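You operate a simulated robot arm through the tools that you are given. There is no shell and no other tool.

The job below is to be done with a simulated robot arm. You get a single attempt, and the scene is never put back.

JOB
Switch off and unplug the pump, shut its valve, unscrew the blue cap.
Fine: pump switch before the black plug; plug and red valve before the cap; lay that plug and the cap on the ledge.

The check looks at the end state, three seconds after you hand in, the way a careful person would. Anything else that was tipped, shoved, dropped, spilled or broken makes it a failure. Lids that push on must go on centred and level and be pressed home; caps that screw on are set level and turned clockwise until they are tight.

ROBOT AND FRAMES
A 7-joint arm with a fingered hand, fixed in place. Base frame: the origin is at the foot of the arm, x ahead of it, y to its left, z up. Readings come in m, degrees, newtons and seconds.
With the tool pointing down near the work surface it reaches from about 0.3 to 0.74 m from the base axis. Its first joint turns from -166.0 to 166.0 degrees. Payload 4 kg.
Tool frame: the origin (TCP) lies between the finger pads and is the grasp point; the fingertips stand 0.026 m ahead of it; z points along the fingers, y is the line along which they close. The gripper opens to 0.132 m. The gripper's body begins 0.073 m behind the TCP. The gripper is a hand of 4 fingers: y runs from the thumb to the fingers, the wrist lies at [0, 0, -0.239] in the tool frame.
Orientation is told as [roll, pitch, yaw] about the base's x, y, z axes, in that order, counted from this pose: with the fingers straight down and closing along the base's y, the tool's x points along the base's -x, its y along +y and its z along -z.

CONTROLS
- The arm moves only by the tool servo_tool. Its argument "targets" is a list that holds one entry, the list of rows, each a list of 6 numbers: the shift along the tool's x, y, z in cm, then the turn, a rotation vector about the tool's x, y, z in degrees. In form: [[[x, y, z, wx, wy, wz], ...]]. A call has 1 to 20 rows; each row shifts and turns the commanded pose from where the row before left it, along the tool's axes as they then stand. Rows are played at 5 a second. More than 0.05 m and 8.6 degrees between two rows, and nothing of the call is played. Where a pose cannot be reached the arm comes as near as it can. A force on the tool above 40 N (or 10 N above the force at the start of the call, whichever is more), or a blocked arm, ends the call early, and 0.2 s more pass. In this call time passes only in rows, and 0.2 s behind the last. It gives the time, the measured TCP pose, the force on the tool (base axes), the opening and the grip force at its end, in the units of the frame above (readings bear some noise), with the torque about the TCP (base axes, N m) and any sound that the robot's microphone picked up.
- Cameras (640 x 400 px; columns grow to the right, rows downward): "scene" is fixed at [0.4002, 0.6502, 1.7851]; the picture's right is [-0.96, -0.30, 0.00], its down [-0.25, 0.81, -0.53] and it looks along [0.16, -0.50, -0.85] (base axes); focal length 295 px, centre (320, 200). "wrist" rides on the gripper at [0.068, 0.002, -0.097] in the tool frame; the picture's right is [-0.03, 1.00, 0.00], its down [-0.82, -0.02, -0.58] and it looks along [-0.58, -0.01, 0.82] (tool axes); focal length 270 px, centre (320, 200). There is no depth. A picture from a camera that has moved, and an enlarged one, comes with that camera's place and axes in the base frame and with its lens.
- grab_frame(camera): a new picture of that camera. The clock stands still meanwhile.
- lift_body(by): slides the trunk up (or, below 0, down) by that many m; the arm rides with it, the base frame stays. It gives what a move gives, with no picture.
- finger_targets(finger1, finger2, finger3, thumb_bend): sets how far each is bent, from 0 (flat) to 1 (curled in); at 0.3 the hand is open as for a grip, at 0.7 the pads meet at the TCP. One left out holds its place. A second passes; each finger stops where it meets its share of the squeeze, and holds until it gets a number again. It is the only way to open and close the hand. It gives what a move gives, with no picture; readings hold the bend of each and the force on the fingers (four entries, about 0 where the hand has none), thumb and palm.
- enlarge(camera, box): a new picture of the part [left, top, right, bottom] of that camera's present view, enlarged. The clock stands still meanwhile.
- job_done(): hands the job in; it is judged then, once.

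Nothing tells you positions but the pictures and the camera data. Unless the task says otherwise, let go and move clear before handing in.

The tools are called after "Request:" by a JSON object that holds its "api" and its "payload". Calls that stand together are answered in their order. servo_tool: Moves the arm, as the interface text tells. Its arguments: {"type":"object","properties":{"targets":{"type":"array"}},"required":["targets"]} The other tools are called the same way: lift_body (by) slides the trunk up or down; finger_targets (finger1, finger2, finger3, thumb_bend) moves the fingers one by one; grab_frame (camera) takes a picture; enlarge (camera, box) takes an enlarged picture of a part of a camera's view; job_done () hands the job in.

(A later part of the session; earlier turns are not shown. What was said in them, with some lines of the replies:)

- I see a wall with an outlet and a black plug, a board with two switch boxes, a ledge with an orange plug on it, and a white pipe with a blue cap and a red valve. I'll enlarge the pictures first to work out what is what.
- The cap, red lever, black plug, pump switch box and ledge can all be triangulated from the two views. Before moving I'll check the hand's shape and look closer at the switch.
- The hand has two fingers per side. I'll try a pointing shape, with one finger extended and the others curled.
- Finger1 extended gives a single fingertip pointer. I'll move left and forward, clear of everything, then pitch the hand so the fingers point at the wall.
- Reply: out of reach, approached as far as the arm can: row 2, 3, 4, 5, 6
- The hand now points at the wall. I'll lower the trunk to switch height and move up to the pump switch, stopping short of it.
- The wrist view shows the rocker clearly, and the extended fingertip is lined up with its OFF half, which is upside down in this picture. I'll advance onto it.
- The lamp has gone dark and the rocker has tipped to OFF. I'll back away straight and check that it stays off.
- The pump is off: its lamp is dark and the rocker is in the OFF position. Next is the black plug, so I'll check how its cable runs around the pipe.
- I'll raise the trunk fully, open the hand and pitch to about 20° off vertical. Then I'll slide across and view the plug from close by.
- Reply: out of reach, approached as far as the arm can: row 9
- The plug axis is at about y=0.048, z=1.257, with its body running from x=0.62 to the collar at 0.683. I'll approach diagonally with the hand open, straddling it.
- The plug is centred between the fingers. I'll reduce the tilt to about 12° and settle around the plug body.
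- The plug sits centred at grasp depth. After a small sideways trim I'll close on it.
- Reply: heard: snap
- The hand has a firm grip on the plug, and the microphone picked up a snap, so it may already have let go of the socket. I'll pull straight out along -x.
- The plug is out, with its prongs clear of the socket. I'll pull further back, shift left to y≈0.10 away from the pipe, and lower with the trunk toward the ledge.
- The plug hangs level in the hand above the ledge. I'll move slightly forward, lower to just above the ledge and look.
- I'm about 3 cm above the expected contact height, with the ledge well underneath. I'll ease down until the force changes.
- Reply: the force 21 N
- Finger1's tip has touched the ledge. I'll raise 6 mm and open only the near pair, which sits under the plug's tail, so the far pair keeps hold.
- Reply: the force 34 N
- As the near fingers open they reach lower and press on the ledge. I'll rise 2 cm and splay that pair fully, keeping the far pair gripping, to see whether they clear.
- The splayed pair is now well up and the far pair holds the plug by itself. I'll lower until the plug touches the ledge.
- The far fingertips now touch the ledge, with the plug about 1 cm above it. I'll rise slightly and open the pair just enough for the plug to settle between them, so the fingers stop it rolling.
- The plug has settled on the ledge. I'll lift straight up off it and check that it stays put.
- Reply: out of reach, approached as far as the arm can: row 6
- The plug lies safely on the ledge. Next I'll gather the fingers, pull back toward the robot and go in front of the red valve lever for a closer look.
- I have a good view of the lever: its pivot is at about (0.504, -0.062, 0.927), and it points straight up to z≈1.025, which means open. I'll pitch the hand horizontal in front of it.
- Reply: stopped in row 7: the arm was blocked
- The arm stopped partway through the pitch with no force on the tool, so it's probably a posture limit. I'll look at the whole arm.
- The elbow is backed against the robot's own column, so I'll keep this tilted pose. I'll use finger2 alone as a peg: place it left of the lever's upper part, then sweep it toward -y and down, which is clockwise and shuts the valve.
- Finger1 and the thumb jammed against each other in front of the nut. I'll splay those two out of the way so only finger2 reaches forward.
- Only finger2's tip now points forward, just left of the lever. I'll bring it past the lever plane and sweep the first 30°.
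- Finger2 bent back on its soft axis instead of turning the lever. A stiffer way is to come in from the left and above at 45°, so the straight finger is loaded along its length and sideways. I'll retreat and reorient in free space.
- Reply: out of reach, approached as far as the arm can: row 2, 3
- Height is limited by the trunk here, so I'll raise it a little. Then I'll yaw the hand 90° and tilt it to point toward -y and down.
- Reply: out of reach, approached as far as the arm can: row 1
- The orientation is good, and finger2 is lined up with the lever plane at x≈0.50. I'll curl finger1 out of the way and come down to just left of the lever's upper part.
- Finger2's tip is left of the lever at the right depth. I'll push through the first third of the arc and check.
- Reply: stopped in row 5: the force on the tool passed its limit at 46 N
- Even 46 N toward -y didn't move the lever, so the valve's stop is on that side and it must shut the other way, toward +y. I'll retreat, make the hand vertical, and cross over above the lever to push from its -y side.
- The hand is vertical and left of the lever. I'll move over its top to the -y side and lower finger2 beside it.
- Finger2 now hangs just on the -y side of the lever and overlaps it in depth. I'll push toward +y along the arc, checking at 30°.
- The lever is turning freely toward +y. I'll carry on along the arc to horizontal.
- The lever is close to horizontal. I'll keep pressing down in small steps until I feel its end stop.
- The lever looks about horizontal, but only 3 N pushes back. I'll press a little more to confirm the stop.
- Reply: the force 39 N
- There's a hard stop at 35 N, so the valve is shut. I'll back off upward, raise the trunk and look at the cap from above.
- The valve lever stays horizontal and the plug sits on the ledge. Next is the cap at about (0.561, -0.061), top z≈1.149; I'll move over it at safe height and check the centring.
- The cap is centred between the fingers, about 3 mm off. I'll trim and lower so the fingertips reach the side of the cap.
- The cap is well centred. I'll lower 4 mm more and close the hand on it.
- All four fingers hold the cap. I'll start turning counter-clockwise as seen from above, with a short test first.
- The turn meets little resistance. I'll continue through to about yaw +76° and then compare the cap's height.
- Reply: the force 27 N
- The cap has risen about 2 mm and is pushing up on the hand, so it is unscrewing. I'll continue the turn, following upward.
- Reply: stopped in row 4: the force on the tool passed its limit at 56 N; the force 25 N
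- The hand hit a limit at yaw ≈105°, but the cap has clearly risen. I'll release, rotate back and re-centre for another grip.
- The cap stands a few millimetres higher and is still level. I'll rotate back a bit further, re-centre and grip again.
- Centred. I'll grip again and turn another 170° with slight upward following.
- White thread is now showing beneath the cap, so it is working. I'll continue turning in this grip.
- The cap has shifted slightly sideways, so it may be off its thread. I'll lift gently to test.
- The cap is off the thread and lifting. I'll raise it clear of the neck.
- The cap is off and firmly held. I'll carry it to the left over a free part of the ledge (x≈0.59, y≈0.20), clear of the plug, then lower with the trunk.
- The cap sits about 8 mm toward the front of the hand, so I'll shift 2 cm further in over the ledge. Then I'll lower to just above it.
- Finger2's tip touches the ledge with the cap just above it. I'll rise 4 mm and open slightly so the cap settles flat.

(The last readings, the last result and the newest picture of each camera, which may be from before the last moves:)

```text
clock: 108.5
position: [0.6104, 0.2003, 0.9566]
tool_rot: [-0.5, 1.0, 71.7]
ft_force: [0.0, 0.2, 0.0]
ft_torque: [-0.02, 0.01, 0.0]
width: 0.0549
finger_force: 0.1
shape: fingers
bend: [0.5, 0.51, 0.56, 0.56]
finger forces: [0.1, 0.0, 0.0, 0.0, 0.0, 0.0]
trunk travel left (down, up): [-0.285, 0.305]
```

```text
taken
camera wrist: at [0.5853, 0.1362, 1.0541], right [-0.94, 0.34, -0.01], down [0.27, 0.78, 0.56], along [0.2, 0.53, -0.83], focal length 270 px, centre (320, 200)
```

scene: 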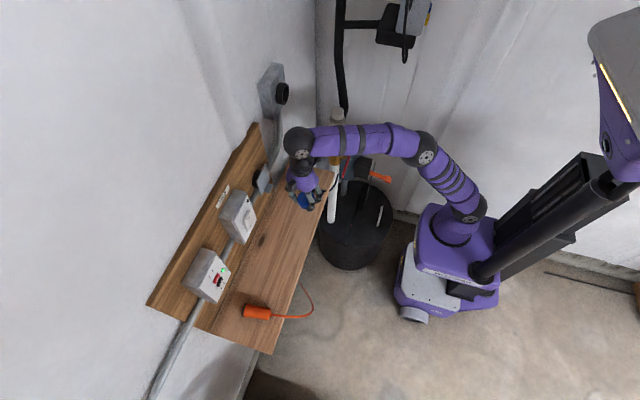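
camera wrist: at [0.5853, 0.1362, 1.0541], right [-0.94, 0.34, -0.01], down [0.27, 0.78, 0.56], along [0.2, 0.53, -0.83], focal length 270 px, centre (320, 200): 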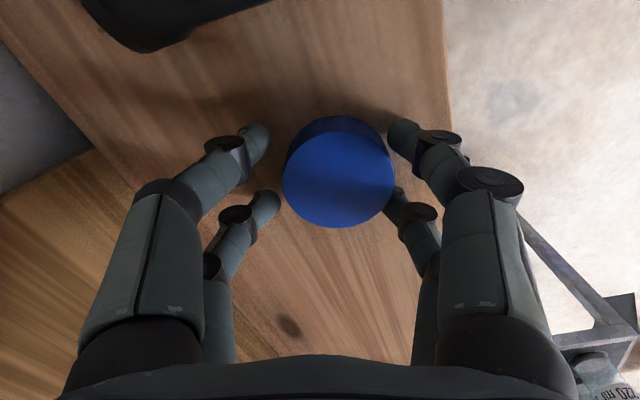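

The cap has settled flat on the ledge. I'll rise a little, open wider, then lift straight up.

Request:
{"api": "servo_tool", "payload": {"targets": [[[0, 0, -0.4, 0, 0, 0]]]}}

Request:
{"api": "finger_targets", "payload": {"finger1": 0.43, "finger2": 0.43, "finger3": 0.5, "thumb_bend": 0.5}}

Request:
{"api": "servo_tool", "payload": {"targets": [[[0, 0, -1, 0, 0, 0], [0, 0, -2, 0, 0, 0], [0, 0, -3, 0, 0, 0], [0, 0, -4, 0, 0, 0], [0, 0, -4, 0, 0, 0]]]}}

Request:
{"api": "grab_frame", "payload": {"camera": "wrist"}}

Request:
{"api": "grab_frame", "payload": {"camera": "scene"}}

```text
clock: 108.9
position: [0.6089, 0.1996, 0.9615]
tool_rot: [-0.5, 0.9, 71.7]
ft_force: [0.5, 0.2, -0.3]
ft_torque: [0.02, 0.05, -0.02]
width: 0.0552
finger_force: 0.1
shape: fingers
bend: [0.5, 0.51, 0.56, 0.56]
finger forces: [0.1, 0.1, 0.1, 0.1, 0.0, 0.0]
trunk travel left (down, up): [-0.285, 0.305]
```

```text
clock: 109.9
position: [0.6104, 0.1997, 0.9594]
tool_rot: [-0.5, 0.9, 71.8]
ft_force: [0.3, 0.2, -0.2]
ft_torque: [0.04, -0.02, -0.01]
width: 0.0772
finger_force: 0.0
shape: fingers
bend: [0.43, 0.43, 0.5, 0.5]
finger forces: [0.0, 0.1, 0.0, 0.1, 0.1, 0.1]
trunk travel left (down, up): [-0.285, 0.305]
```

```text
clock: 111.1
position: [0.6093, 0.1988, 0.9915]
tool_rot: [-0.5, 0.9, 71.8]
ft_force: [0.8, 0.6, 0.3]
ft_torque: [-0.01, 0.02, 0.0]
width: 0.0771
finger_force: 0.2
shape: fingers
bend: [0.43, 0.43, 0.5, 0.5]
finger forces: [0.0, 0.0, 0.0, 0.0, 0.0, 0.1]
out of reach, approached as far as the arm can: row 3, 4, 5
trunk travel left (down, up): [-0.285, 0.305]
```

```text
taken
camera wrist: at [0.5853, 0.1369, 1.0884], right [-0.94, 0.34, -0.01], down [0.27, 0.78, 0.57], along [0.2, 0.53, -0.82], focal length 270 px, centre (320, 200)
```

wrist: 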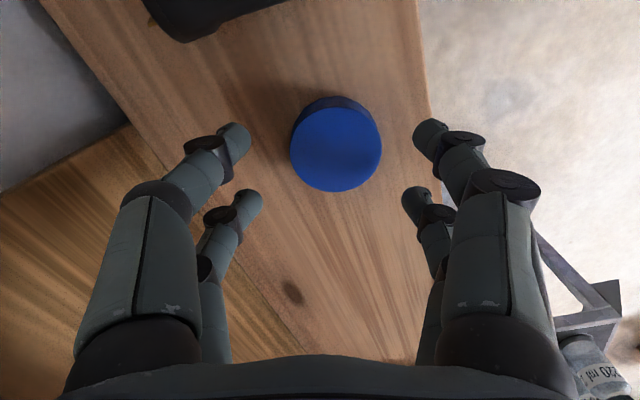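

```text
taken
```

scene: 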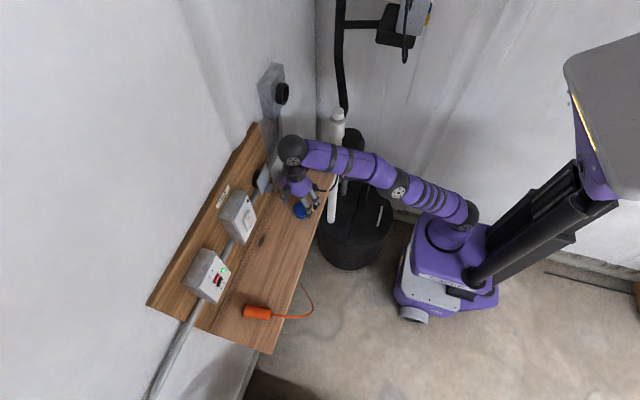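

The cap is down and clear of the fingers. I'll raise with the trunk, retreat from the ledge, then check everything.

Request:
{"api": "lift_body", "payload": {"by": 0.28}}

Request:
{"api": "servo_tool", "payload": {"targets": [[[1.2, 3.8, 0, 0, 0, 0], [1.2, 3.8, 0, 0, 0, 0], [1.2, 3.8, 0, 0, 0, 0], [1.2, 3.8, 0, 0, 0, 0], [1.2, 3.8, 0, 0, 0, 0]]]}}

Request:
{"api": "grab_frame", "payload": {"camera": "scene"}}

Request:
{"api": "enlarge", "payload": {"camera": "scene", "box": [230, 150, 390, 250]}}

Request:
{"api": "enlarge", "payload": {"camera": "scene", "box": [150, 180, 310, 340]}}

Request:
{"api": "enlarge", "payload": {"camera": "scene", "box": [310, 90, 410, 200]}}

```text
clock: 113.9
position: [0.6104, 0.2004, 1.2712]
tool_rot: [-0.6, 0.8, 71.6]
ft_force: [0.2, 0.2, -0.5]
ft_torque: [0.03, 0.0, 0.01]
width: 0.0772
finger_force: 0.0
shape: fingers
bend: [0.43, 0.43, 0.5, 0.5]
finger forces: [0.1, 0.0, 0.0, 0.0, 0.1, 0.0]
trunk travel left (down, up): [-0.565, 0.025]
```

```text
clock: 115.1
position: [0.4113, 0.2023, 1.2695]
tool_rot: [-0.6, 0.8, 71.6]
ft_force: [-0.7, -0.5, -0.5]
ft_torque: [0.01, -0.03, -0.01]
width: 0.0775
finger_force: 0.0
shape: fingers
bend: [0.43, 0.43, 0.5, 0.5]
finger forces: [0.0, 0.1, 0.1, 0.0, 0.0, 0.0]
trunk travel left (down, up): [-0.565, 0.025]
```

```text
taken
```

scene: 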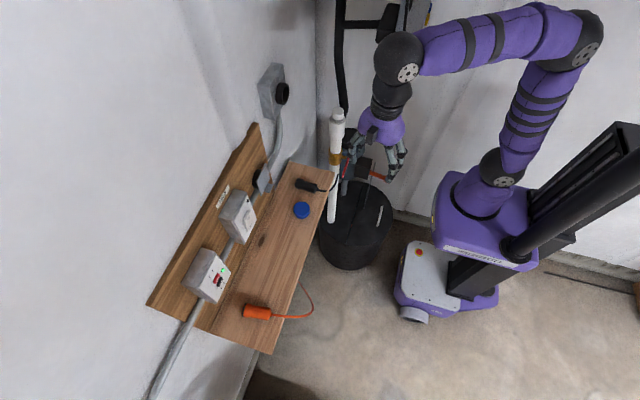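

```text
4.00 times, centred on (310, 200) of scene
camera zoom: at [0.4002, 0.6502, 1.7851], right [-0.96, -0.3, 0.0], down [-0.25, 0.81, -0.53], along [0.16, -0.5, -0.85], focal length 1180 px, centre (360, 200)
```

zoom: 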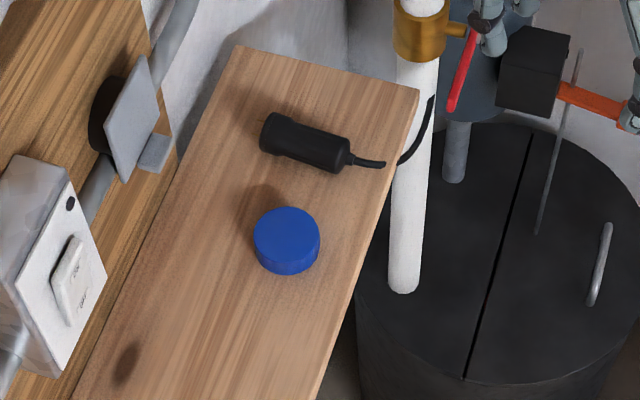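

```text
2.50 times, centred on (230, 260) of scene
camera zoom: at [0.4002, 0.6502, 1.7851], right [-0.96, -0.3, 0.0], down [-0.25, 0.81, -0.53], along [0.16, -0.5, -0.85], focal length 738 px, centre (545, 50)
```

zoom: 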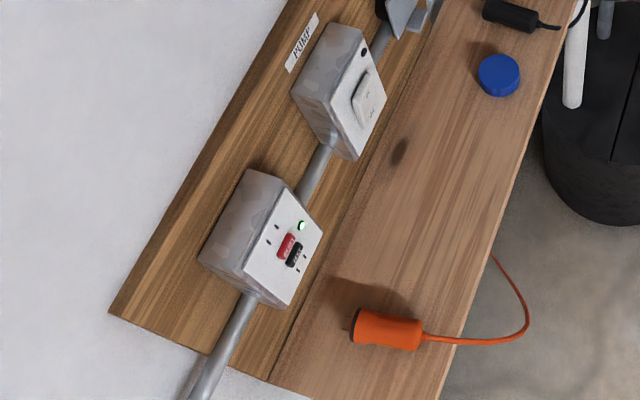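

```text
3.64 times, centred on (360, 145) of scene
camera zoom: at [0.4002, 0.6502, 1.7851], right [-0.96, -0.3, 0.0], down [-0.25, 0.81, -0.53], along [0.16, -0.5, -0.85], focal length 1073 px, centre (174, 400)
```

zoom: 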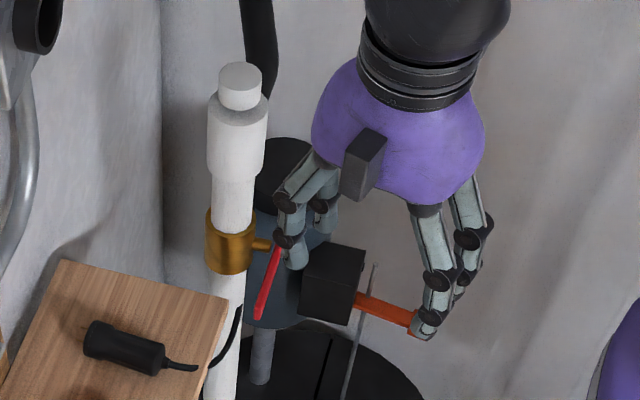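

Everything checks out. The pump switch is OFF with its lamp dark, the black plug and blue cap lie on the ledge, the red lever is across the pipe at its stop, and nothing else has moved. The hand is empty and clear, so I'm handing in.

Request:
{"api": "job_done", "payload": {}}

```text
The job is handed in.
```

I finished the job and handed it in; no verdict has come back yet.

| Step | How it ended |
|---|---|
| **Pump switch** | Turned off first. Its lamp is dark and the rocker is in the OFF position. |
| **Black plug** | Pulled from the wall socket and laid on the ledge. There was a snap as the fingers closed on it. I took that to be the plug letting go of the socket. |
| **Red valve** | Shut, with the lever lying across the pipe at its end stop. I tried the wrong direction first. The tool reading reached 46 N and the lever didn't move. |
| **Blue cap** | Unscrewed counter-clockwise over two grips. It dropped about 1 cm when I let go and lies flat on the ledge near the plug. |

In the last pictures, the orange plug and the rest of the scene looked unmoved. The hand was empty and clear before I handed in.
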